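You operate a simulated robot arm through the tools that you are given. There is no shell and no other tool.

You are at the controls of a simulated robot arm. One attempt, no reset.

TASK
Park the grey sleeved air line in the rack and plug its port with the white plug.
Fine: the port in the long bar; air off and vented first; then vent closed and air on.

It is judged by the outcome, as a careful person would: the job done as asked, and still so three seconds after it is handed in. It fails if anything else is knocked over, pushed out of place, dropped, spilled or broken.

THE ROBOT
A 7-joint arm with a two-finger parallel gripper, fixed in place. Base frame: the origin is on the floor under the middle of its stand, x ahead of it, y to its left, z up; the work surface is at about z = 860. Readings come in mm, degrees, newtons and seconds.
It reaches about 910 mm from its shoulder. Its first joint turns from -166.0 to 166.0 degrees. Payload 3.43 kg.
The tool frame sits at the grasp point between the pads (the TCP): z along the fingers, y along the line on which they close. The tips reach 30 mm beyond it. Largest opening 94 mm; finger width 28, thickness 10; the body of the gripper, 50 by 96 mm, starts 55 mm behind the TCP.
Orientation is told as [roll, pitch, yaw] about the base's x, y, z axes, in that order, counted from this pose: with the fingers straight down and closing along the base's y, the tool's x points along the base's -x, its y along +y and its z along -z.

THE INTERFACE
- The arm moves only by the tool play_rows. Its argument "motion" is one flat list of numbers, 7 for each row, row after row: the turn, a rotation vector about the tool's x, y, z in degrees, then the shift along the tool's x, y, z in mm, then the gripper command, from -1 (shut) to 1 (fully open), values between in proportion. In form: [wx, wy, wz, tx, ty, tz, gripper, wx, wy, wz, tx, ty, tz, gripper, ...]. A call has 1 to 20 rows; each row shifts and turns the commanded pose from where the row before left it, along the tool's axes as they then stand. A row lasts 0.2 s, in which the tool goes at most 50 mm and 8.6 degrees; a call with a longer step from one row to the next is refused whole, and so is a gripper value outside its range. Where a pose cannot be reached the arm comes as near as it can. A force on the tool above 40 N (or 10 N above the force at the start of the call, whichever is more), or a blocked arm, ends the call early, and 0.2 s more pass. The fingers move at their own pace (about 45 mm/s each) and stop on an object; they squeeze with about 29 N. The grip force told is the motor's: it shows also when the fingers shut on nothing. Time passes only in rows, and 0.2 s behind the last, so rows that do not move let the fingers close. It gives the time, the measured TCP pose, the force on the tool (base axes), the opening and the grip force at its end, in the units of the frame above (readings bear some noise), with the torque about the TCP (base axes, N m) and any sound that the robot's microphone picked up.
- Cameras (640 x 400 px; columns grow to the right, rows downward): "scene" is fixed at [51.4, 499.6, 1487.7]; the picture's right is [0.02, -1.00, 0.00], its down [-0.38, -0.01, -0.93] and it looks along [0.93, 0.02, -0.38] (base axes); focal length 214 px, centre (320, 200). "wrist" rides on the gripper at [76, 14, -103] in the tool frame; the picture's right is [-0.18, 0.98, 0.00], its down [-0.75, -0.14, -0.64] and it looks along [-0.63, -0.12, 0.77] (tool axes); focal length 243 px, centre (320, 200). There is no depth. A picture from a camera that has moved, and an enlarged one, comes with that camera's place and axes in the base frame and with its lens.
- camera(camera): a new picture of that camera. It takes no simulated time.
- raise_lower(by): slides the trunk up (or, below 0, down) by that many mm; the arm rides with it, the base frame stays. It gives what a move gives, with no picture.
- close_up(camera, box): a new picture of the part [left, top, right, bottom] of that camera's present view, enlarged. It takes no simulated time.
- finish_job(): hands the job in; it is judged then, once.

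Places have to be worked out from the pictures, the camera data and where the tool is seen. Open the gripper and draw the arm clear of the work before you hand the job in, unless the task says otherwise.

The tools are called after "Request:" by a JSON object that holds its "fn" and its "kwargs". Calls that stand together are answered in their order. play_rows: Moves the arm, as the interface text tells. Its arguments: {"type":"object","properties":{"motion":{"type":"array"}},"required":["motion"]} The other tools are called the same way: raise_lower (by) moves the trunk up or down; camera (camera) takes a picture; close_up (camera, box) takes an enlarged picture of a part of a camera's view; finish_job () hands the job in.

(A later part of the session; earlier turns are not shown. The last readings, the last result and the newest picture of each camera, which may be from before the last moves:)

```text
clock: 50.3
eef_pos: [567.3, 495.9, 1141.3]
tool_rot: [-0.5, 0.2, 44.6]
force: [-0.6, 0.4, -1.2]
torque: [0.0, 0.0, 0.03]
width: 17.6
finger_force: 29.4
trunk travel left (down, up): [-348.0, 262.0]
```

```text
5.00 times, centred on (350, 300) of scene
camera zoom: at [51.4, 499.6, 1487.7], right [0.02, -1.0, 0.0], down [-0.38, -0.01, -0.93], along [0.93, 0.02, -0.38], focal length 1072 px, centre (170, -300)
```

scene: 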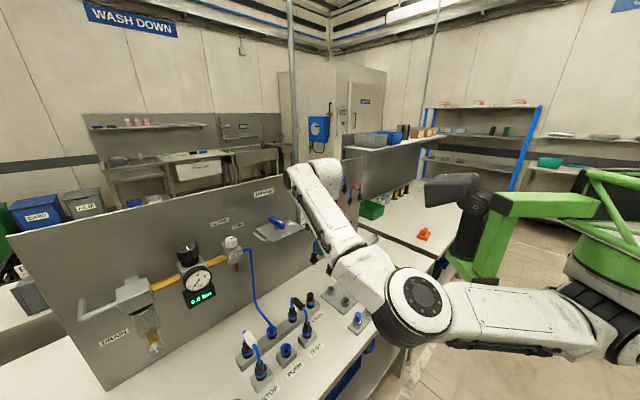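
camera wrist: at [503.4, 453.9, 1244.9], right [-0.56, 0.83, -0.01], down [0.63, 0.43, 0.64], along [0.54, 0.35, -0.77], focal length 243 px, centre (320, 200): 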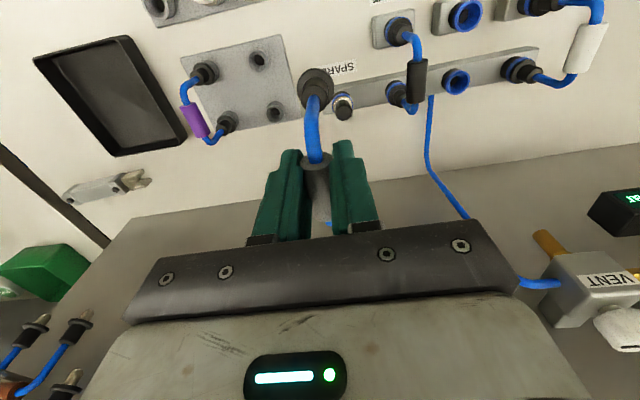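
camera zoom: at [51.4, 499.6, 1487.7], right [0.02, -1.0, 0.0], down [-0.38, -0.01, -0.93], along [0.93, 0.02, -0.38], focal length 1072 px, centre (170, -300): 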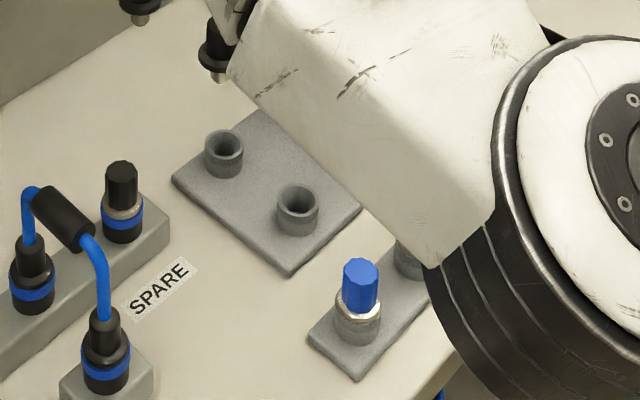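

Triangulating both views puts the vacated ports at (427, 596) and (475, 646), rims about z 909. The free rack sockets are at (600, 422) and (647.5, 471), rims about z 897, with the same spacing and direction. So the line only needs a pure shift of (+172, −174), which puts the tool target at (620, 444).

Request:
{"fn": "play_rows", "kwargs": {"motion": [0, 0, 0, -0.5, -25, 0, -1, 0, 0, 0, -0.5, -25, 0, -1, 0, 0, 0, -0.1, -24.2, 0, -1, 0, 0, 0, 0, 0, 0, -1]}}

Request:
{"fn": "camera", "kwargs": {"camera": "wrist"}}

Request:
{"fn": "camera", "kwargs": {"camera": "scene"}}

Request:
{"fn": "close_up", "kwargs": {"camera": "scene", "box": [300, 230, 400, 330]}}

```text
clock: 51.3
eef_pos: [610.7, 453.1, 1144.4]
tool_rot: [-0.5, -0.1, 46.3]
force: [-0.8, 0.0, -0.2]
torque: [-0.01, 0.01, -0.01]
width: 17.5
finger_force: 29.0
trunk travel left (down, up): [-348.0, 262.0]
```

```text
taken
camera wrist: at [545.3, 408.0, 1247.2], right [-0.58, 0.81, -0.01], down [0.62, 0.45, 0.64], along [0.53, 0.37, -0.77], focal length 243 px, centre (320, 200)
```

wrist: 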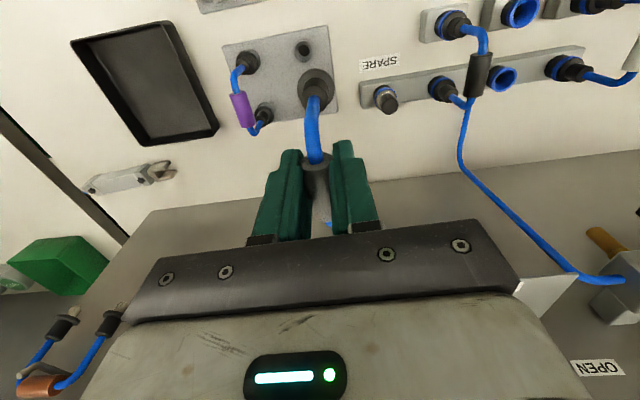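

```text
taken
```

scene: 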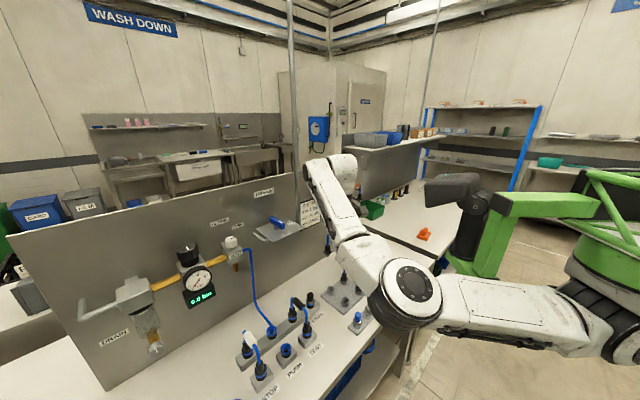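

```text
4.00 times, centred on (350, 280) of scene
camera zoom: at [51.4, 499.6, 1487.7], right [0.02, -1.0, 0.0], down [-0.38, -0.01, -0.93], along [0.93, 0.02, -0.38], focal length 858 px, centre (200, -120)
```

zoom: 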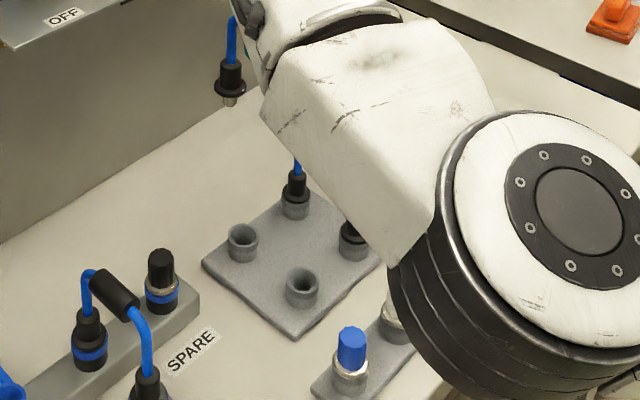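

The arm stopped about 13 mm short with the yaw off by 1.7°. I'll wait a moment to see whether it settles.

Request:
{"fn": "play_rows", "kwargs": {"motion": [0, 0, 0, 0, 0, 0, -1, 0, 0, 0, 0, 0, 0, -1]}}

```text
clock: 51.9
eef_pos: [610.5, 453.7, 1143.4]
tool_rot: [-0.5, 0.1, 46.1]
force: [-0.6, -0.7, -0.5]
torque: [-0.02, 0.01, 0.02]
width: 17.4
finger_force: 29.0
trunk travel left (down, up): [-348.0, 262.0]
```

It's still stuck 13 mm short with no tool force, so the upper arm is probably touching the robot's own head bracket. I'll back off slightly left, descend so the elbow drops lower, and then approach again.

Request:
{"fn": "play_rows", "kwargs": {"motion": [0, 0, 0, 0, 18, 0, -1, 0, 0, 0, 0, 8, 20, -1, 0, 0, 0, 0, 0, 25, -1, 0, 0, 0, 0, 0, 25, -1, 0, 0, 0, 0, 0, 25, -1, 0, 0, 0, 0, 0, 0, -1]}}

Request:
{"fn": "camera", "kwargs": {"camera": "scene"}}

Request:
{"fn": "camera", "kwargs": {"camera": "wrist"}}

```text
clock: 53.3
eef_pos: [603.0, 462.3, 1050.1]
tool_rot: [-0.6, 0.3, 44.4]
force: [-0.1, -0.8, 0.2]
torque: [0.02, 0.03, -0.01]
width: 17.4
finger_force: 29.3
trunk travel left (down, up): [-348.0, 262.0]
```

```text
taken
```

scene: 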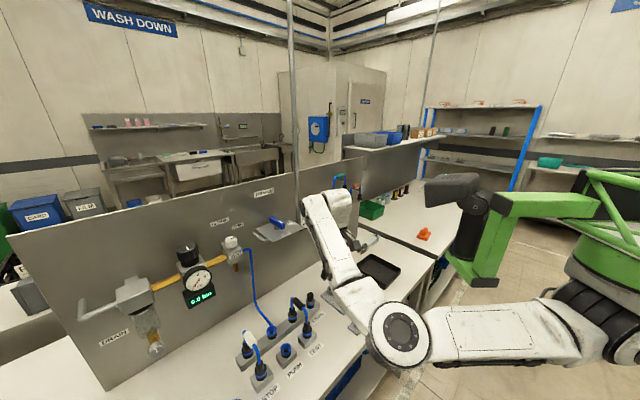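

```text
taken
camera wrist: at [536.8, 419.6, 1152.0], right [-0.56, 0.83, -0.01], down [0.63, 0.43, 0.64], along [0.54, 0.35, -0.77], focal length 243 px, centre (320, 200)
```

wrist: 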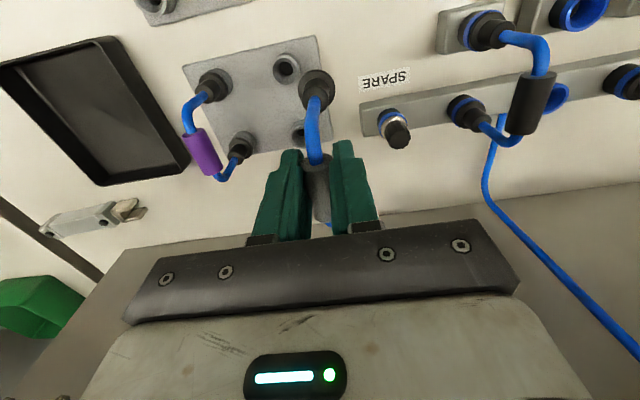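

The upper arm is now below the bracket. I'll move the remaining 25 mm right to the target above the sockets.

Request:
{"fn": "play_rows", "kwargs": {"motion": [0, 0, 0, 0.6, -12.6, 5, -1, 0, 0, 0, 0, -12.6, 5, -1, 0, 0, 0, 0, 0, 0, -1]}}

Request:
{"fn": "close_up", "kwargs": {"camera": "wrist", "box": [180, 20, 400, 180]}}

Request:
{"fn": "close_up", "kwargs": {"camera": "scene", "box": [290, 230, 410, 330]}}

```text
clock: 54.1
eef_pos: [618.7, 442.7, 1039.3]
tool_rot: [-0.6, 0.2, 44.6]
force: [-0.4, -0.7, -0.1]
torque: [-0.02, -0.03, -0.01]
width: 17.4
finger_force: 29.3
trunk travel left (down, up): [-348.0, 262.0]
```

```text
2.50 times, centred on (290, 100) of wrist
camera zoom: at [554.3, 400.1, 1142.1], right [-0.56, 0.83, -0.01], down [0.63, 0.43, 0.64], along [0.54, 0.35, -0.77], focal length 606 px, centre (395, 450)
```

zoom: 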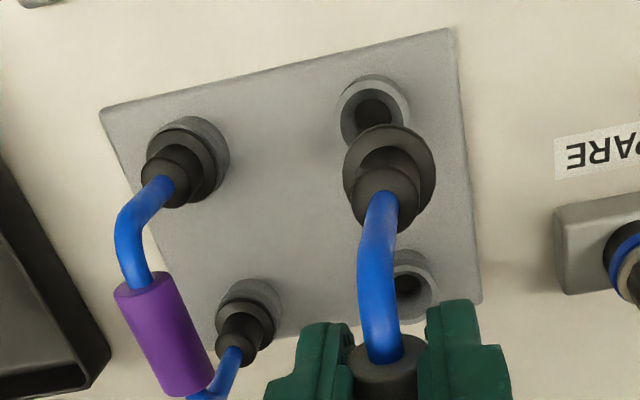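

```text
4.00 times, centred on (350, 280) of scene
camera zoom: at [51.4, 499.6, 1487.7], right [0.02, -1.0, 0.0], down [-0.38, -0.01, -0.93], along [0.93, 0.02, -0.38], focal length 858 px, centre (200, -120)
```

zoom: 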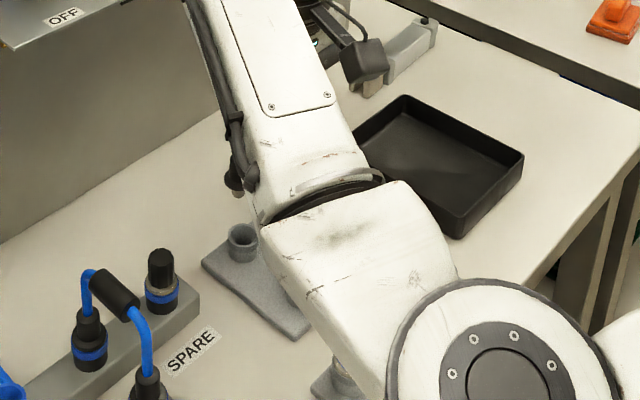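

The connectors appear a few mm left of the sockets, and the line may have rolled a few degrees about its sleeve in the grip. I'll zoom in from both cameras to measure that.

Request:
{"fn": "close_up", "kwargs": {"camera": "wrist", "box": [290, 30, 370, 180]}}

Request:
{"fn": "close_up", "kwargs": {"camera": "scene", "box": [325, 255, 375, 300]}}

```text
2.67 times, centred on (330, 105) of wrist
camera zoom: at [554.3, 400.1, 1142.1], right [-0.56, 0.83, -0.01], down [0.63, 0.43, 0.64], along [0.54, 0.35, -0.77], focal length 647 px, centre (293, 453)
```

zoom: 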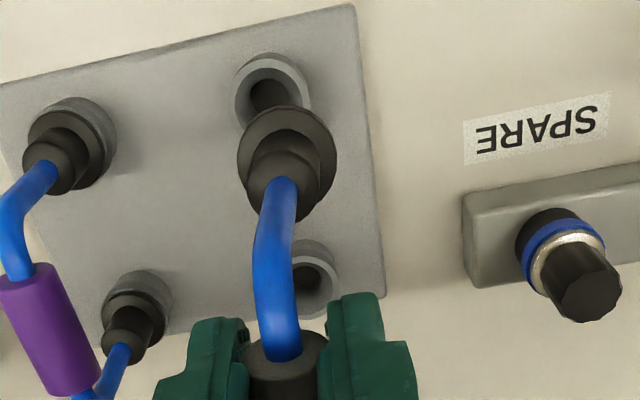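

```text
8.89 times, centred on (350, 278) of scene
camera zoom: at [51.4, 499.6, 1487.7], right [0.02, -1.0, 0.0], down [-0.38, -0.01, -0.93], along [0.93, 0.02, -0.38], focal length 1906 px, centre (53, -489)
```

zoom: 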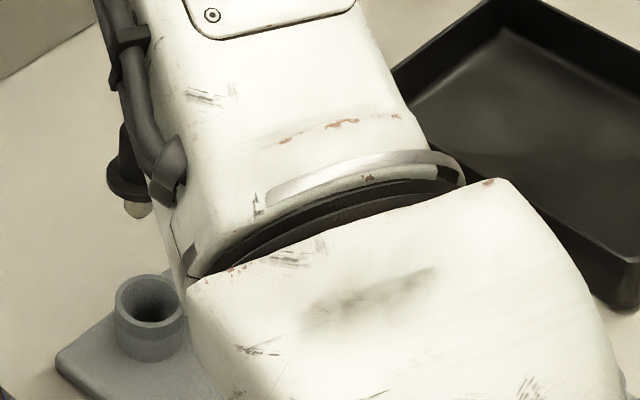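

The line has rolled about 3° so its lower ends sit left of the sockets, while the sleeve itself is within 2 mm. I'll roll the tool to compensate, nudge right, lower a little and re-measure.

Request:
{"fn": "play_rows", "kwargs": {"motion": [3, 0, 0, 0, -1.5, 0, -1, 0, 0, 0, 0, 0, 10, -1, 0, 0, 0, 0, 0, 0, -1]}}

Request:
{"fn": "close_up", "kwargs": {"camera": "wrist", "box": [280, 30, 380, 180]}}

Request:
{"fn": "close_up", "kwargs": {"camera": "scene", "box": [315, 255, 365, 300]}}

```text
clock: 54.9
eef_pos: [622.9, 440.7, 1028.5]
tool_rot: [-3.4, 0.2, 44.5]
force: [-0.7, -0.6, -0.5]
torque: [0.01, -0.01, 0.0]
width: 17.2
finger_force: 29.2
trunk travel left (down, up): [-348.0, 262.0]
```

```text
2.67 times, centred on (330, 105) of wrist
camera zoom: at [552.3, 402.6, 1131.0], right [-0.56, 0.83, -0.06], down [0.61, 0.46, 0.65], along [0.56, 0.32, -0.76], focal length 647 px, centre (293, 453)
```

zoom: 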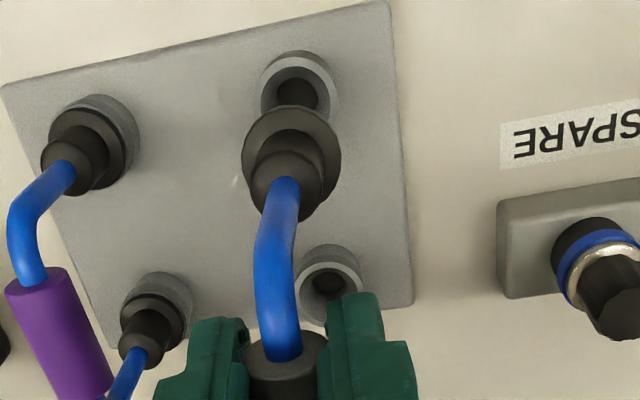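

```text
8.89 times, centred on (340, 278) of scene
camera zoom: at [51.4, 499.6, 1487.7], right [0.02, -1.0, 0.0], down [-0.38, -0.01, -0.93], along [0.93, 0.02, -0.38], focal length 1906 px, centre (142, -489)
```

zoom: 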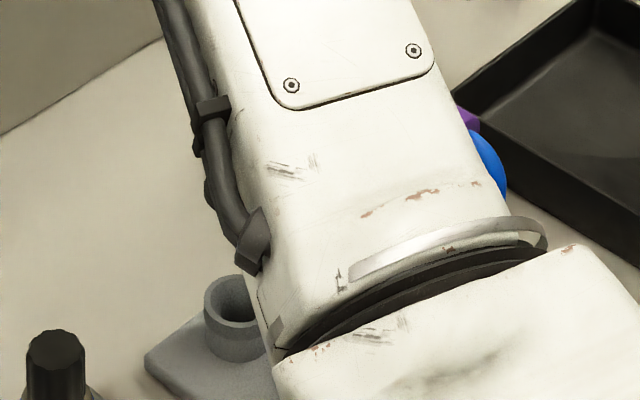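

The line now hangs vertical and e1 alignment is good, but comparing collar and socket shows it about 6 mm too far toward the panel. I'll shift back 6 mm, descend to just above the rims and look again.

Request:
{"fn": "play_rows", "kwargs": {"motion": [0, 0, 0, 6, -0.8, 0, -1, 0, 0, 0, 0, 1, 15, -1, 0, 0, 0, 0, 1, 12, -1, 0, 0, 0, 0, 0, 0, -1]}}

Request:
{"fn": "close_up", "kwargs": {"camera": "wrist", "box": [280, 30, 380, 180]}}

Request:
{"fn": "close_up", "kwargs": {"camera": "scene", "box": [315, 255, 375, 310]}}

```text
clock: 55.9
eef_pos: [616.6, 436.6, 1002.0]
tool_rot: [-3.5, 0.1, 44.4]
force: [-0.5, 0.3, -0.6]
torque: [-0.01, 0.0, 0.02]
width: 17.5
finger_force: 28.8
trunk travel left (down, up): [-348.0, 262.0]
```

```text
2.67 times, centred on (330, 105) of wrist
camera zoom: at [548.1, 398.1, 1103.3], right [-0.56, 0.83, -0.06], down [0.61, 0.46, 0.65], along [0.56, 0.32, -0.76], focal length 647 px, centre (293, 453)
```

zoom: 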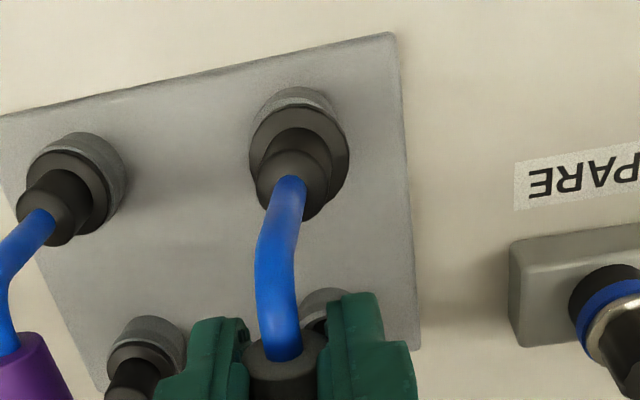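

```text
7.27 times, centred on (345, 282) of scene
camera zoom: at [51.4, 499.6, 1487.7], right [0.02, -1.0, 0.0], down [-0.38, -0.01, -0.93], along [0.93, 0.02, -0.38], focal length 1560 px, centre (138, -400)
```

zoom: 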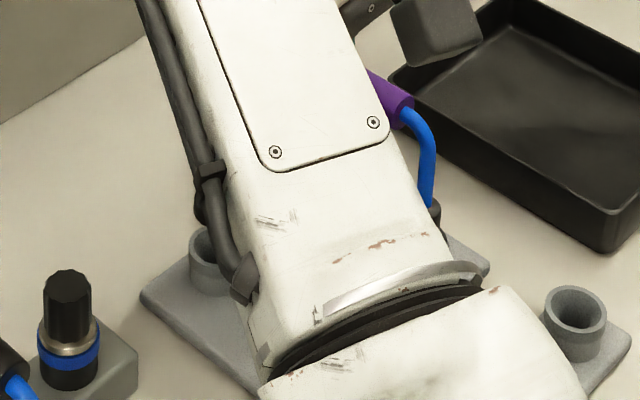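

The near connector is over its socket, needing about 1.5 mm more to the right. I'll make that nudge and descend slowly, watching for contact force.

Request:
{"fn": "play_rows", "kwargs": {"motion": [0, 0, 0, 0, -1.5, 0, -1, 0, 0, 0, 0, 0.3, 5, -1, 0, 0, 0, 0, 0.3, 5, -1, 0, 0, 0, 0, 0.3, 4, -1, 0, 0, 0, 0, 0, 0, -1]}}

Request:
{"fn": "close_up", "kwargs": {"camera": "wrist", "box": [280, 30, 380, 180]}}

Request:
{"fn": "close_up", "kwargs": {"camera": "scene", "box": [315, 255, 375, 310]}}

```text
clock: 57.1
eef_pos: [618.0, 435.6, 986.9]
tool_rot: [-3.6, 0.3, 44.5]
force: [0.1, 0.4, -1.6]
torque: [0.04, 0.01, -0.01]
width: 17.5
finger_force: 29.0
trunk travel left (down, up): [-348.0, 262.0]
```

```text
2.67 times, centred on (330, 105) of wrist
camera zoom: at [548.9, 397.2, 1089.5], right [-0.56, 0.83, -0.06], down [0.61, 0.46, 0.65], along [0.56, 0.32, -0.76], focal length 647 px, centre (293, 453)
```

zoom: 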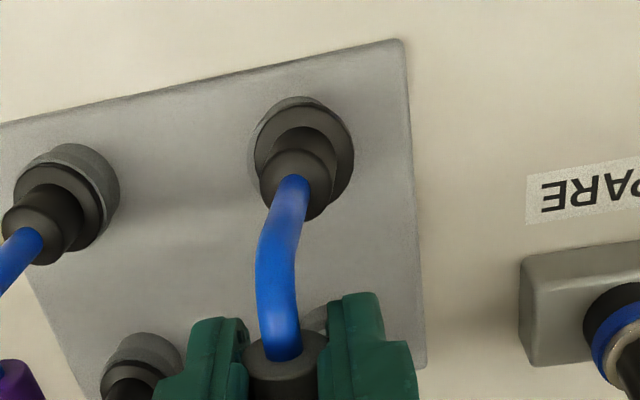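

```text
7.27 times, centred on (345, 282) of scene
camera zoom: at [51.4, 499.6, 1487.7], right [0.02, -1.0, 0.0], down [-0.38, -0.01, -0.93], along [0.93, 0.02, -0.38], focal length 1560 px, centre (138, -400)
```

zoom: 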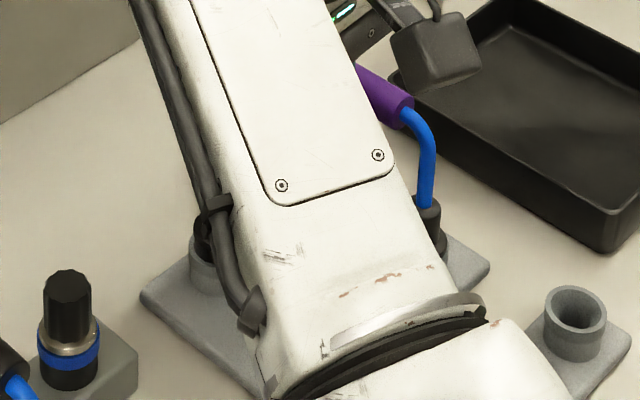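

No contact force yet. I'll zoom in tightly on the near connector and socket to check the remaining offset.

Request:
{"fn": "close_up", "kwargs": {"camera": "wrist", "box": [295, 55, 345, 105]}}

Request:
{"fn": "close_up", "kwargs": {"camera": "scene", "box": [332, 278, 352, 298]}}

Request:
{"fn": "close_up", "kwargs": {"camera": "wrist", "box": [200, 80, 260, 200]}}

```text
8.00 times, centred on (320, 80) of wrist
camera zoom: at [548.9, 397.2, 1089.5], right [-0.56, 0.83, -0.06], down [0.61, 0.46, 0.65], along [0.56, 0.32, -0.76], focal length 1941 px, centre (320, 1160)
```

zoom: 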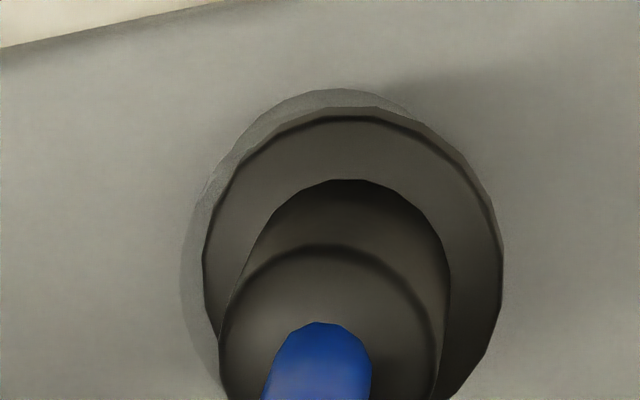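

```text
16.00 times, centred on (342, 288) of scene
camera zoom: at [51.4, 499.6, 1487.7], right [0.02, -1.0, 0.0], down [-0.38, -0.01, -0.93], along [0.93, 0.02, -0.38], focal length 3432 px, centre (-32, -1208)
```

zoom: 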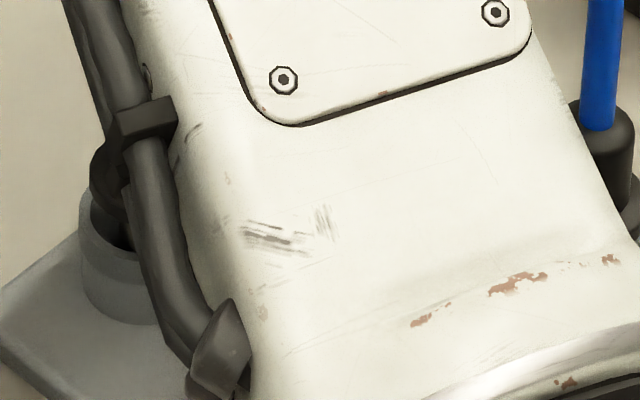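

```text
3.33 times, centred on (230, 140) of wrist
camera zoom: at [548.9, 397.2, 1089.5], right [-0.56, 0.83, -0.06], down [0.61, 0.46, 0.65], along [0.56, 0.32, -0.76], focal length 809 px, centre (620, 400)
```

zoom: 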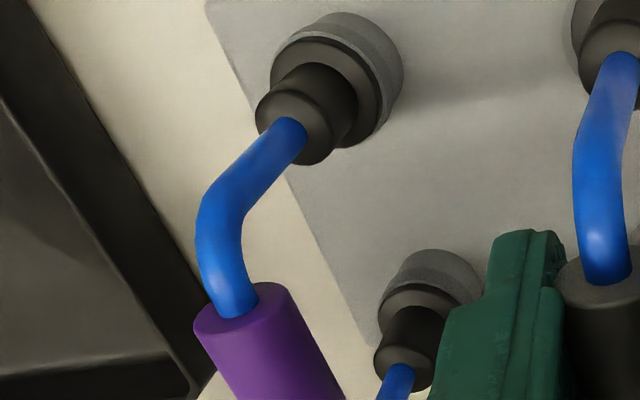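

The direct overlap suggests the near end needs about 3 mm more to the right and the far end about 1–2 mm the other way: a small yaw and roll correction. I'll raise 3 mm, apply it and look again.

Request:
{"fn": "play_rows", "kwargs": {"motion": [0, 0, 0, 0, 0, -3, -1, 1.2, 0, -2.5, -0.8, 0, 0, -1, 0, 0, 0, 0, 0, 0, -1]}}

Request:
{"fn": "close_up", "kwargs": {"camera": "wrist", "box": [295, 55, 345, 105]}}

Request:
{"fn": "close_up", "kwargs": {"camera": "scene", "box": [328, 274, 358, 304]}}

```text
clock: 57.9
eef_pos: [618.7, 436.7, 990.6]
tool_rot: [-4.7, 0.3, 46.9]
force: [0.5, -0.5, -1.2]
torque: [0.01, 0.02, 0.01]
width: 17.6
finger_force: 28.1
trunk travel left (down, up): [-348.0, 262.0]
```

```text
8.00 times, centred on (320, 80) of wrist
camera zoom: at [549.6, 396.7, 1092.1], right [-0.59, 0.8, -0.08], down [0.58, 0.49, 0.65], along [0.56, 0.34, -0.76], focal length 1941 px, centre (320, 1160)
```

zoom: 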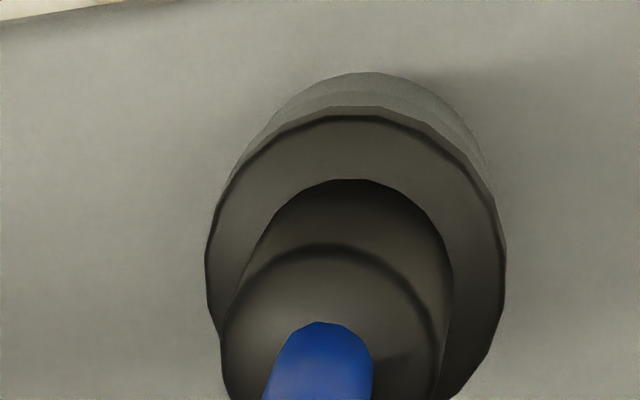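

```text
13.33 times, centred on (343, 289) of scene
camera zoom: at [51.4, 499.6, 1487.7], right [0.02, -1.0, 0.0], down [-0.38, -0.01, -0.93], along [0.93, 0.02, -0.38], focal length 2860 px, centre (13, -987)
```

zoom: 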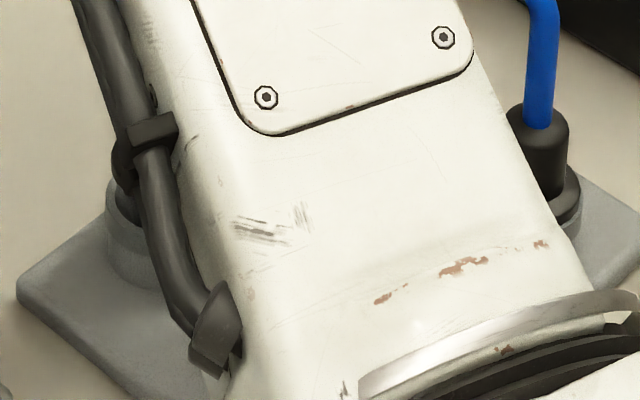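

The near connector is now concentric with its socket and the far one is within about 2 mm. I'll apply a final small yaw trim and descend gently.

Request:
{"fn": "play_rows", "kwargs": {"motion": [0, 0, -1, 0, 0.6, 0, -1, 0, 0, 0, 0, 0.4, 5, -1, 0, 0, 0, 0, 0.4, 5, -1, 0, 0, 0, 0, 0, 0, -1]}}

Request:
{"fn": "close_up", "kwargs": {"camera": "wrist", "box": [295, 55, 345, 105]}}

Request:
{"fn": "close_up", "kwargs": {"camera": "scene", "box": [328, 274, 358, 304]}}

```text
clock: 58.8
eef_pos: [619.6, 438.1, 983.7]
tool_rot: [-4.9, 0.2, 47.8]
force: [3.6, -0.4, 2.7]
torque: [0.12, -0.33, -0.13]
width: 17.8
finger_force: 29.1
trunk travel left (down, up): [-348.0, 262.0]
stopped in row 4: the force on the tool passed its limit at 41 N (the readings are from after the stop); the commanded pose is now the measured one
```

```text
8.00 times, centred on (320, 80) of wrist
camera zoom: at [550.2, 396.0, 1085.2], right [-0.6, 0.79, -0.08], down [0.57, 0.5, 0.65], along [0.56, 0.34, -0.76], focal length 1941 px, centre (320, 1160)
```

zoom: 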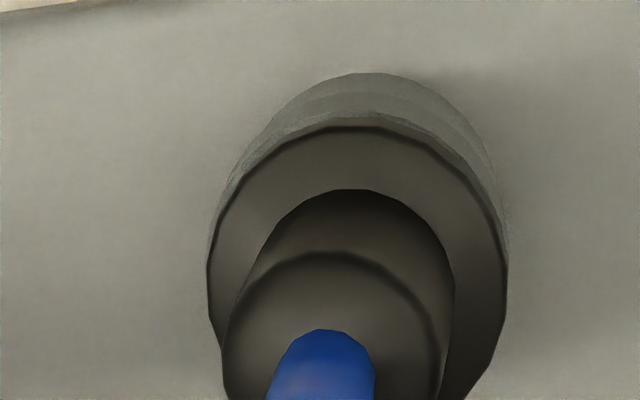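

```text
13.33 times, centred on (343, 289) of scene
camera zoom: at [51.4, 499.6, 1487.7], right [0.02, -1.0, 0.0], down [-0.38, -0.01, -0.93], along [0.93, 0.02, -0.38], focal length 2860 px, centre (13, -987)
```

zoom: 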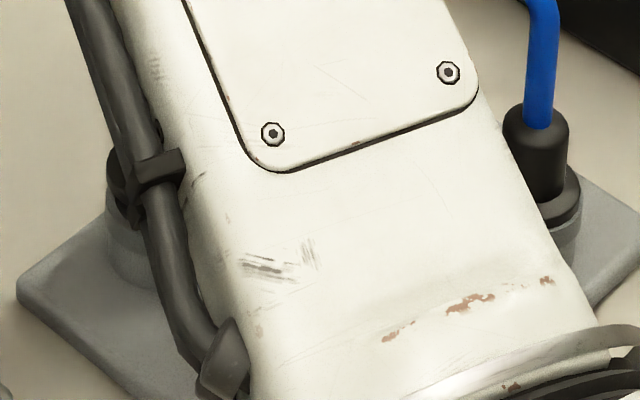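

Contact at 41 N about 7 mm above my expected seat height. I'll compare the grey connectors with the seated purple ones to see whether they've entered.

Request:
{"fn": "close_up", "kwargs": {"camera": "wrist", "box": [200, 60, 360, 160]}}

Request:
{"fn": "close_up", "kwargs": {"camera": "scene", "box": [320, 255, 380, 305]}}

Request:
{"fn": "camera", "kwargs": {"camera": "wrist"}}

```text
4.00 times, centred on (280, 110) of wrist
camera zoom: at [550.2, 396.0, 1085.2], right [-0.6, 0.79, -0.08], down [0.57, 0.5, 0.65], along [0.56, 0.34, -0.76], focal length 970 px, centre (480, 560)
```

zoom: 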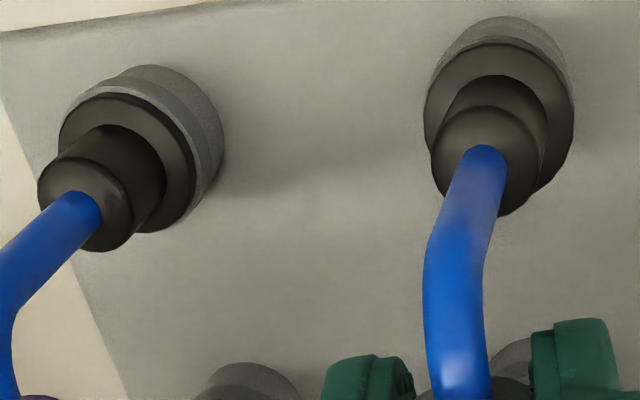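

```text
8.00 times, centred on (350, 280) of scene
camera zoom: at [51.4, 499.6, 1487.7], right [0.02, -1.0, 0.0], down [-0.38, -0.01, -0.93], along [0.93, 0.02, -0.38], focal length 1716 px, centre (80, -440)
```

zoom: 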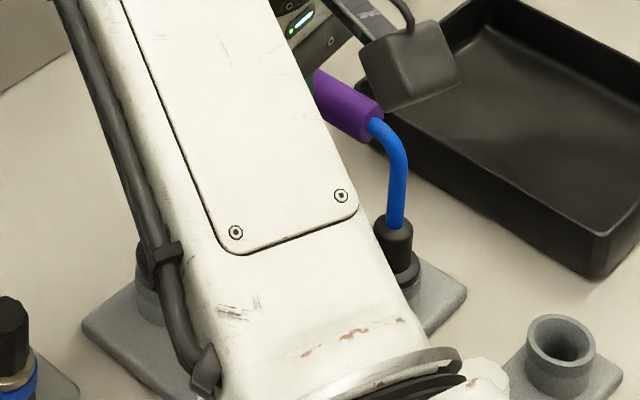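

```text
taken
camera wrist: at [550.2, 396.0, 1085.2], right [-0.6, 0.79, -0.08], down [0.57, 0.5, 0.65], along [0.56, 0.34, -0.76], focal length 243 px, centre (320, 200)
```

wrist: 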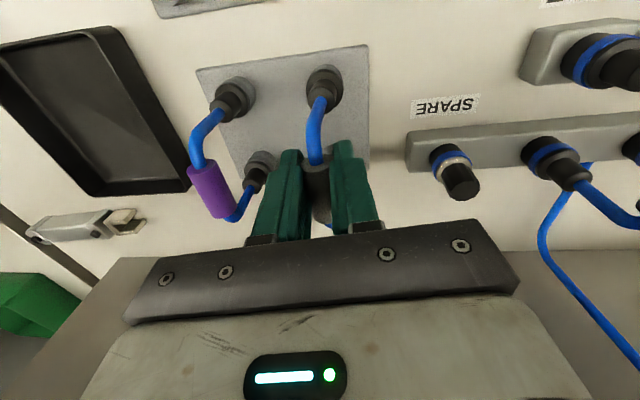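

The grey collar sits about 7 mm higher than the seated purple one, so it has partly entered and is binding. I'll push down gently by 2 mm and read the force and torque to find which way it's being pushed.

Request:
{"fn": "play_rows", "kwargs": {"motion": [0, 0, 0, 0, 0.16, 2, -1, 0, 0, 0, 0, 0, 0, -1]}}

```text
clock: 59.4
eef_pos: [618.5, 438.5, 982.0]
tool_rot: [-4.9, 0.1, 47.9]
force: [3.1, 0.5, 1.4]
torque: [0.11, -0.3, -0.1]
width: 17.3
finger_force: 28.6
trunk travel left (down, up): [-348.0, 262.0]
```

It moved 2 mm with hardly any vertical force, so I'll continue in small steps.

Request:
{"fn": "play_rows", "kwargs": {"motion": [0, 0, 0, -0.5, -0.5, 2, -1, 0, 0, 0, 0, 0, 0, -1, 0, 0, 0, 0, 0.16, 2, -1, 0, 0, 0, 0, 0, 0, -1]}}

```text
clock: 60.4
eef_pos: [619.4, 438.3, 979.7]
tool_rot: [-4.8, -0.1, 47.8]
force: [5.4, 5.4, 18.9]
torque: [0.53, -0.54, -0.42]
width: 17.4
finger_force: 29.1
trunk travel left (down, up): [-348.0, 262.0]
```

Force is now 19 N upward and balanced across both ends, close to the expected seat height. I'll check visually.

Request:
{"fn": "close_up", "kwargs": {"camera": "wrist", "box": [200, 60, 360, 160]}}

Request:
{"fn": "close_up", "kwargs": {"camera": "scene", "box": [320, 265, 380, 315]}}

```text
4.00 times, centred on (280, 110) of wrist
camera zoom: at [549.7, 396.7, 1080.5], right [-0.6, 0.79, -0.08], down [0.57, 0.5, 0.65], along [0.56, 0.35, -0.75], focal length 970 px, centre (480, 560)
```

zoom: 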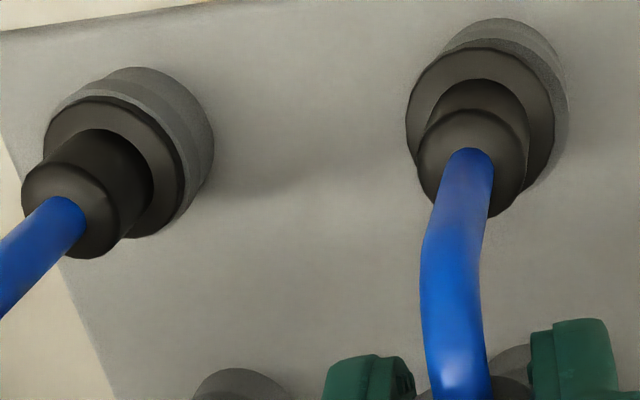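

```text
8.00 times, centred on (350, 290) of scene
camera zoom: at [51.4, 499.6, 1487.7], right [0.02, -1.0, 0.0], down [-0.38, -0.01, -0.93], along [0.93, 0.02, -0.38], focal length 1716 px, centre (80, -520)
```

zoom: 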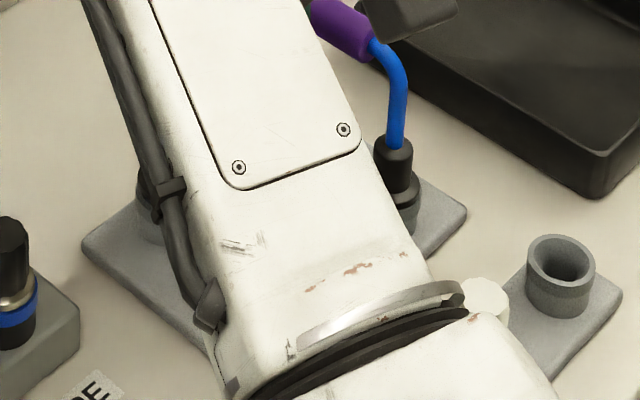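

The line rolled slightly as the far tip was forced sideways, which means my yaw trim went the wrong way. I'll lift 6 mm, undo the yaw, relax the roll and re-check the near end.

Request:
{"fn": "play_rows", "kwargs": {"motion": [0, 0, 0, 0, -0.5, -6, -1, -2.1, 0, 2.3, 0, -1.8, 0, -1, 0, 0, 0, 0, 0, 0, -1]}}

Request:
{"fn": "close_up", "kwargs": {"camera": "wrist", "box": [200, 60, 360, 160]}}

Request:
{"fn": "close_up", "kwargs": {"camera": "scene", "box": [325, 270, 365, 305]}}

```text
clock: 61.2
eef_pos: [620.0, 436.9, 983.1]
tool_rot: [-2.7, 0.2, 45.6]
force: [0.1, 0.3, 0.0]
torque: [0.0, -0.02, 0.01]
width: 17.6
finger_force: 29.3
trunk travel left (down, up): [-348.0, 262.0]
```

```text
4.00 times, centred on (280, 110) of wrist
camera zoom: at [552.2, 395.1, 1085.8], right [-0.57, 0.82, -0.05], down [0.61, 0.46, 0.65], along [0.55, 0.34, -0.76], focal length 970 px, centre (480, 560)
```

zoom: 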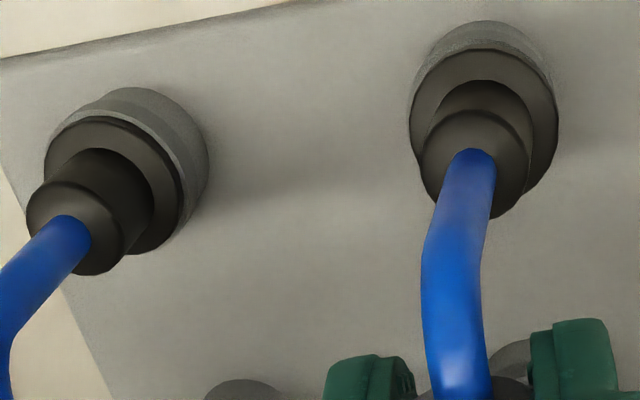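

```text
11.43 times, centred on (345, 288) of scene
camera zoom: at [51.4, 499.6, 1487.7], right [0.02, -1.0, 0.0], down [-0.38, -0.01, -0.93], along [0.93, 0.02, -0.38], focal length 2451 px, centre (34, -800)
```

zoom: 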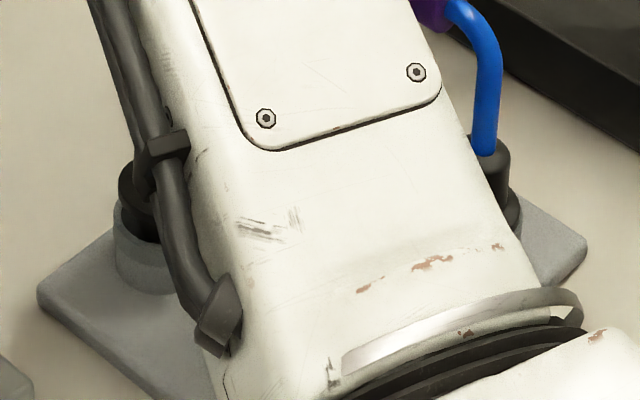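

Both connectors look concentric with their sockets now and the forces are zero. I'll descend in small steps again.

Request:
{"fn": "play_rows", "kwargs": {"motion": [0, 0, 0, 0, 0.1, 2, -1, 0, 0, 0, 0, 0.1, 2, -1, 0, 0, 0, 0, 0, 0, -1]}}

Request:
{"fn": "close_up", "kwargs": {"camera": "wrist", "box": [200, 60, 360, 160]}}

```text
clock: 62.0
eef_pos: [620.3, 436.1, 980.1]
tool_rot: [-2.7, -0.1, 45.6]
force: [0.9, -0.5, 0.9]
torque: [-0.06, -0.08, 0.07]
width: 17.4
finger_force: 28.4
trunk travel left (down, up): [-348.0, 262.0]
```

```text
4.00 times, centred on (280, 110) of wrist
camera zoom: at [552.4, 394.8, 1082.4], right [-0.57, 0.82, -0.05], down [0.61, 0.46, 0.65], along [0.55, 0.34, -0.76], focal length 970 px, centre (480, 560)
```

zoom: 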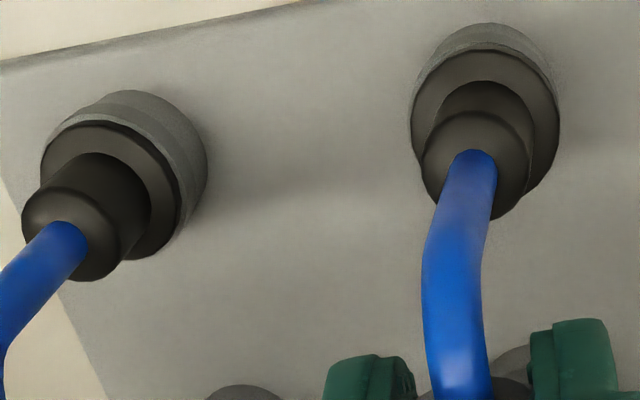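

No resistance at 980 mm. Continuing down.

Request:
{"fn": "play_rows", "kwargs": {"motion": [0, 0, 0, 0, 0.1, 2, -1, 0, 0, 0, 0, 0.1, 2, -1, 0, 0, 0, 0, 0, 0, -1]}}

Request:
{"fn": "close_up", "kwargs": {"camera": "wrist", "box": [200, 60, 360, 160]}}

```text
clock: 62.8
eef_pos: [620.7, 436.3, 975.0]
tool_rot: [-2.6, 0.0, 45.6]
force: [0.1, 0.9, 0.4]
torque: [0.07, -0.12, -0.01]
width: 17.3
finger_force: 28.7
trunk travel left (down, up): [-348.0, 262.0]
```

```text
4.00 times, centred on (280, 110) of wrist
camera zoom: at [552.4, 394.6, 1078.1], right [-0.57, 0.82, -0.05], down [0.61, 0.46, 0.65], along [0.55, 0.34, -0.76], focal length 970 px, centre (480, 560)
```

zoom: 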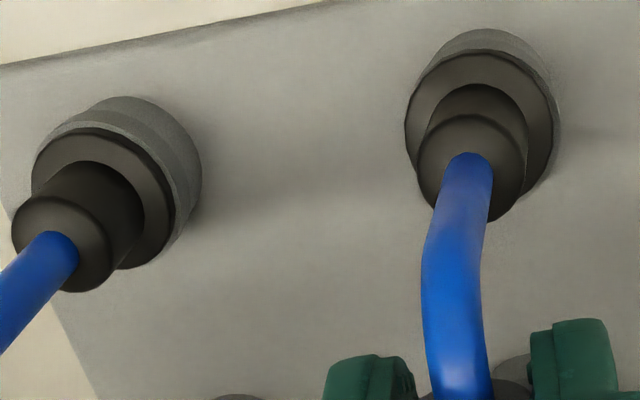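

Request:
{"fn": "play_rows", "kwargs": {"motion": [0, 0, 0, 0, 0.3, 2, -1, 0, 0, 0, 0, 0.3, 2, -1, 0, 0, 0, 0, 0, 0, -1]}}

Request:
{"fn": "close_up", "kwargs": {"camera": "wrist", "box": [200, 60, 360, 160]}}

Request:
{"fn": "close_up", "kwargs": {"camera": "scene", "box": [325, 270, 365, 305]}}

```text
clock: 63.6
eef_pos: [619.9, 437.1, 972.5]
tool_rot: [-2.6, 0.0, 45.7]
force: [0.9, -0.3, 5.8]
torque: [-0.27, 0.02, 0.07]
width: 17.4
finger_force: 29.1
trunk travel left (down, up): [-348.0, 262.0]
```

```text
4.00 times, centred on (280, 110) of wrist
camera zoom: at [551.5, 395.4, 1074.9], right [-0.57, 0.82, -0.05], down [0.61, 0.46, 0.65], along [0.55, 0.34, -0.76], focal length 970 px, centre (480, 560)
```

zoom: 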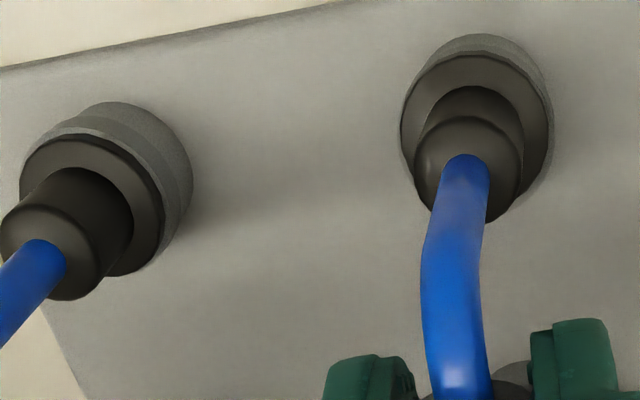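

```text
11.43 times, centred on (345, 288) of scene
camera zoom: at [51.4, 499.6, 1487.7], right [0.02, -1.0, 0.0], down [-0.38, -0.01, -0.93], along [0.93, 0.02, -0.38], focal length 2451 px, centre (34, -800)
```

zoom: 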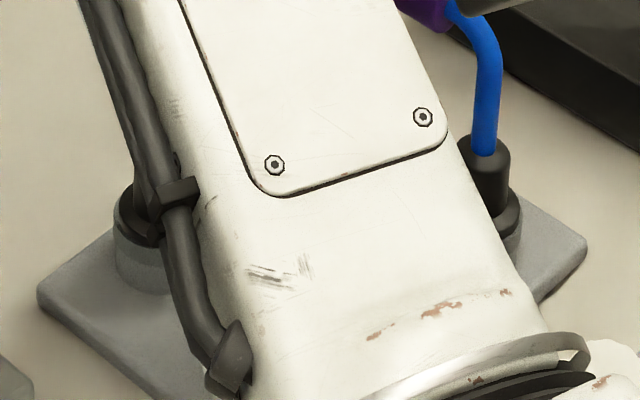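

Request:
{"fn": "play_rows", "kwargs": {"motion": [0, 0, 0, 0, 0.1, 1.5, -1, 0, 0, 0, 0, 0.1, 1.5, -1, 0, 0, 0, 0, 0, 0, -1]}}

Request:
{"fn": "close_up", "kwargs": {"camera": "wrist", "box": [200, 60, 360, 160]}}

```text
clock: 64.4
eef_pos: [620.0, 438.2, 970.7]
tool_rot: [-2.7, -0.4, 45.6]
force: [7.3, 7.2, 28.8]
torque: [0.05, -0.01, -0.18]
width: 17.5
finger_force: 28.7
trunk travel left (down, up): [-348.0, 262.0]
```

```text
4.00 times, centred on (280, 110) of wrist
camera zoom: at [551.6, 396.0, 1072.9], right [-0.57, 0.82, -0.05], down [0.6, 0.46, 0.65], along [0.56, 0.34, -0.76], focal length 970 px, centre (480, 560)
```

zoom: 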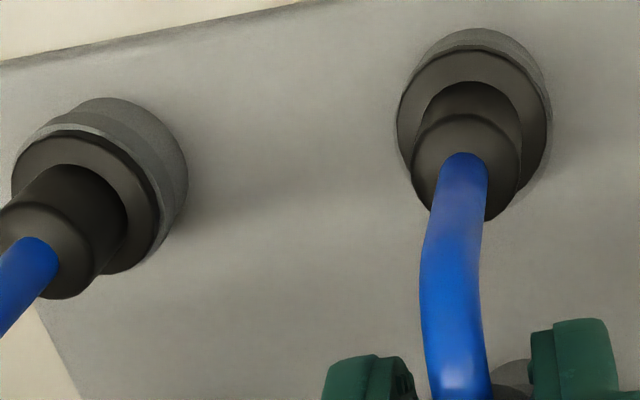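

Request:
{"fn": "close_up", "kwargs": {"camera": "scene", "box": [328, 278, 358, 303]}}

Request:
{"fn": "close_up", "kwargs": {"camera": "wrist", "box": [290, 60, 350, 110]}}

Request:
{"fn": "close_up", "kwargs": {"camera": "wrist", "box": [195, 70, 255, 120]}}

```text
16.00 times, centred on (343, 290) of scene
camera zoom: at [51.4, 499.6, 1487.7], right [0.02, -1.0, 0.0], down [-0.38, -0.01, -0.93], along [0.93, 0.02, -0.38], focal length 3432 px, centre (-48, -1248)
```

zoom: 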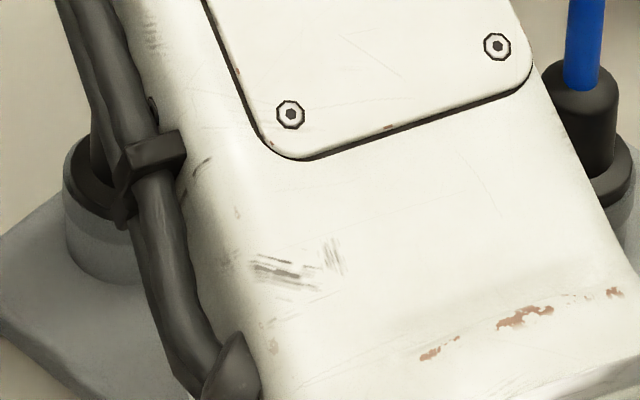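

```text
8.00 times, centred on (320, 85) of wrist
camera zoom: at [551.6, 396.0, 1072.9], right [-0.57, 0.82, -0.05], down [0.6, 0.46, 0.65], along [0.56, 0.34, -0.76], focal length 1941 px, centre (320, 1120)
```

zoom: 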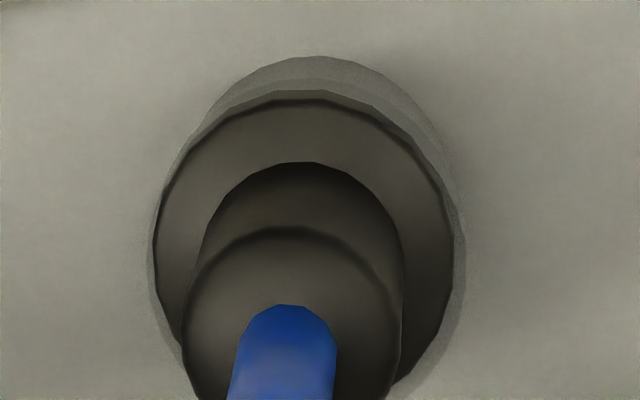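

```text
8.00 times, centred on (225, 95) of wrist
camera zoom: at [551.6, 396.0, 1072.9], right [-0.57, 0.82, -0.05], down [0.6, 0.46, 0.65], along [0.56, 0.34, -0.76], focal length 1941 px, centre (1080, 1040)
```

zoom: 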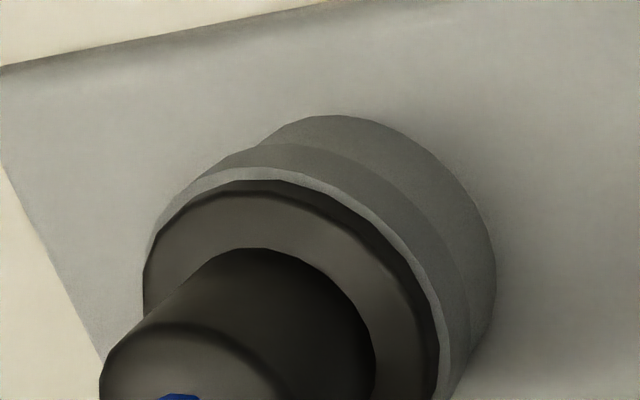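

Both collars sit on their socket rims just like the purple line's, with a 29 N seating force. I'll open the fingers and lift off, then check that the line stays.

Request:
{"fn": "play_rows", "kwargs": {"motion": [0, 0, 0, 0, 0, -0.5, -1, 0, 0, 0, 0, 0, 0, 0, 0, 0, 0, 0, 0, 0, 0, 0, 0, 0, 0, 0, 0, 0, 0, 0, 0, 0, 0, -15, 0, 0, 0, 0, 0, 0, -25, 0, 0, 0, 0, 0, 0, -25, 0]}}

Request:
{"fn": "camera", "kwargs": {"camera": "wrist"}}

Request:
{"fn": "camera", "kwargs": {"camera": "scene"}}

```text
clock: 66.0
eef_pos: [618.1, 440.9, 1035.4]
tool_rot: [-2.6, 0.0, 45.6]
force: [0.6, 0.0, 0.3]
torque: [0.01, -0.02, -0.01]
width: 46.8
finger_force: 0.1
trunk travel left (down, up): [-348.0, 262.0]
```

```text
taken
camera wrist: at [551.0, 399.1, 1137.6], right [-0.57, 0.82, -0.05], down [0.61, 0.46, 0.65], along [0.55, 0.34, -0.76], focal length 243 px, centre (320, 200)
```

wrist: 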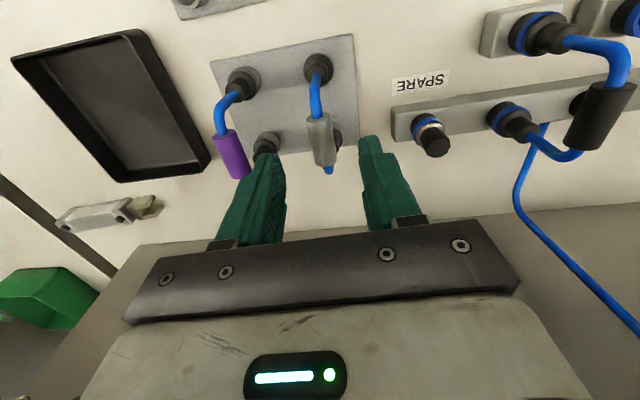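

```text
taken
```

scene: 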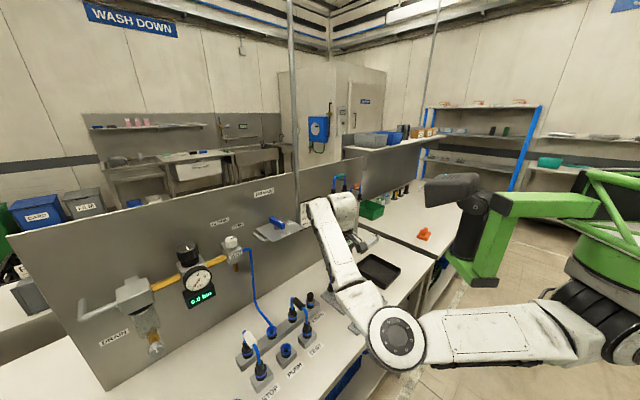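

The grey line is parked beside the purple one and standing on its own. Next the white plug: I'll level the tool and move back toward the plug strip.

Request:
{"fn": "play_rows", "kwargs": {"motion": [-2.6, 0, 0, 10, 0, -10, 0, 0, 0, 0, 20, 0, -5, 0, 0, 0, 0, 20, 0, 0, 0, 0, 0, 0, 20, -5, 0, 0]}}

Request:
{"fn": "camera", "kwargs": {"camera": "wrist"}}

Request:
{"fn": "camera", "kwargs": {"camera": "scene"}}

```text
clock: 67.0
eef_pos: [572.3, 384.5, 1049.0]
tool_rot: [-0.1, 0.0, 45.6]
force: [-0.5, -0.8, 0.5]
torque: [0.02, 0.0, 0.04]
width: 46.9
finger_force: 0.0
trunk travel left (down, up): [-348.0, 262.0]
```

```text
taken
camera wrist: at [507.3, 340.0, 1152.4], right [-0.57, 0.82, 0.0], down [0.63, 0.44, 0.64], along [0.53, 0.37, -0.77], focal length 243 px, centre (320, 200)
```

wrist: 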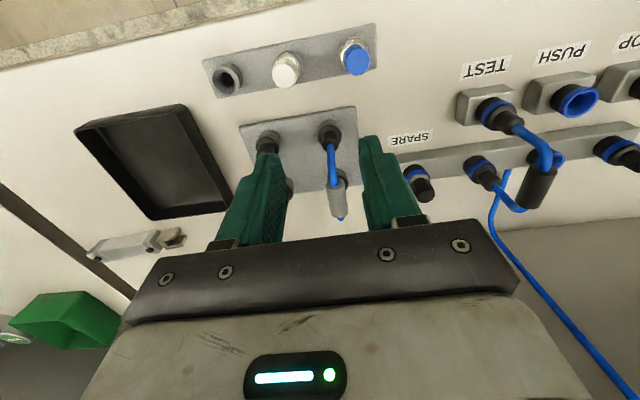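

```text
taken
```

scene: 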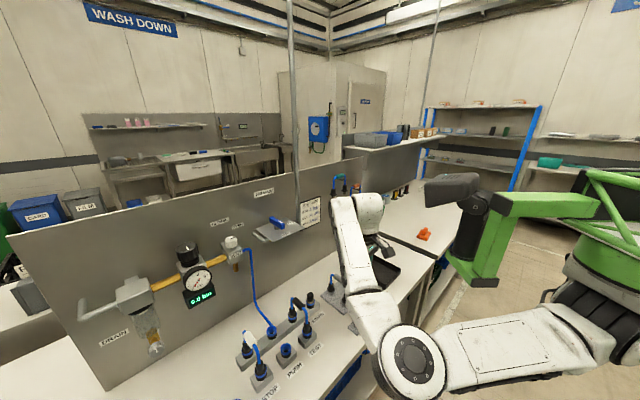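

Request:
{"fn": "close_up", "kwargs": {"camera": "wrist", "box": [190, 10, 390, 110]}}

Request:
{"fn": "close_up", "kwargs": {"camera": "scene", "box": [300, 270, 380, 330]}}

Request:
{"fn": "close_up", "kwargs": {"camera": "wrist", "box": [300, 100, 370, 230]}}

```text
3.20 times, centred on (290, 60) of wrist
camera zoom: at [507.3, 340.0, 1152.4], right [-0.57, 0.82, 0.0], down [0.63, 0.44, 0.64], along [0.53, 0.37, -0.77], focal length 776 px, centre (416, 648)
```

zoom: 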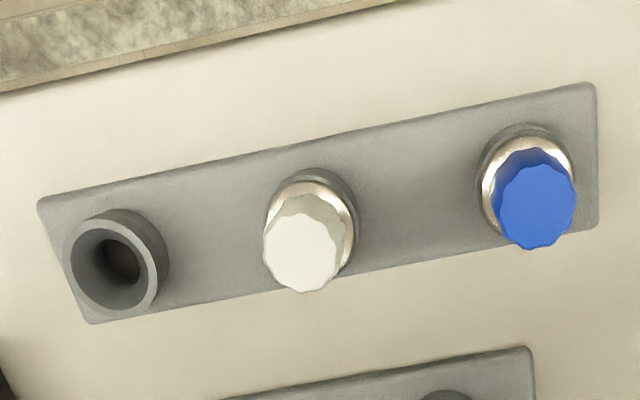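

```text
6.67 times, centred on (340, 300) of scene
camera zoom: at [51.4, 499.6, 1487.7], right [0.02, -1.0, 0.0], down [-0.38, -0.01, -0.93], along [0.93, 0.02, -0.38], focal length 1430 px, centre (187, -467)
```

zoom: 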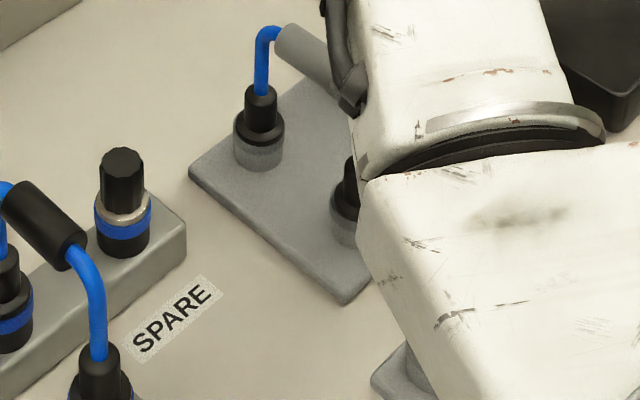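

```text
3.08 times, centred on (335, 165) of wrist
camera zoom: at [507.3, 340.0, 1152.4], right [-0.57, 0.82, 0.0], down [0.63, 0.44, 0.64], along [0.53, 0.37, -0.77], focal length 746 px, centre (274, 308)
```

zoom: 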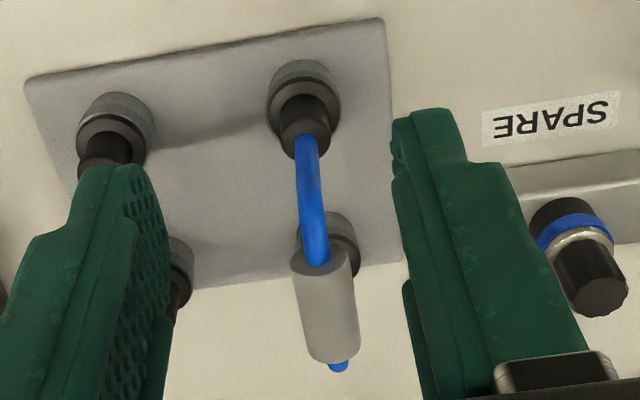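

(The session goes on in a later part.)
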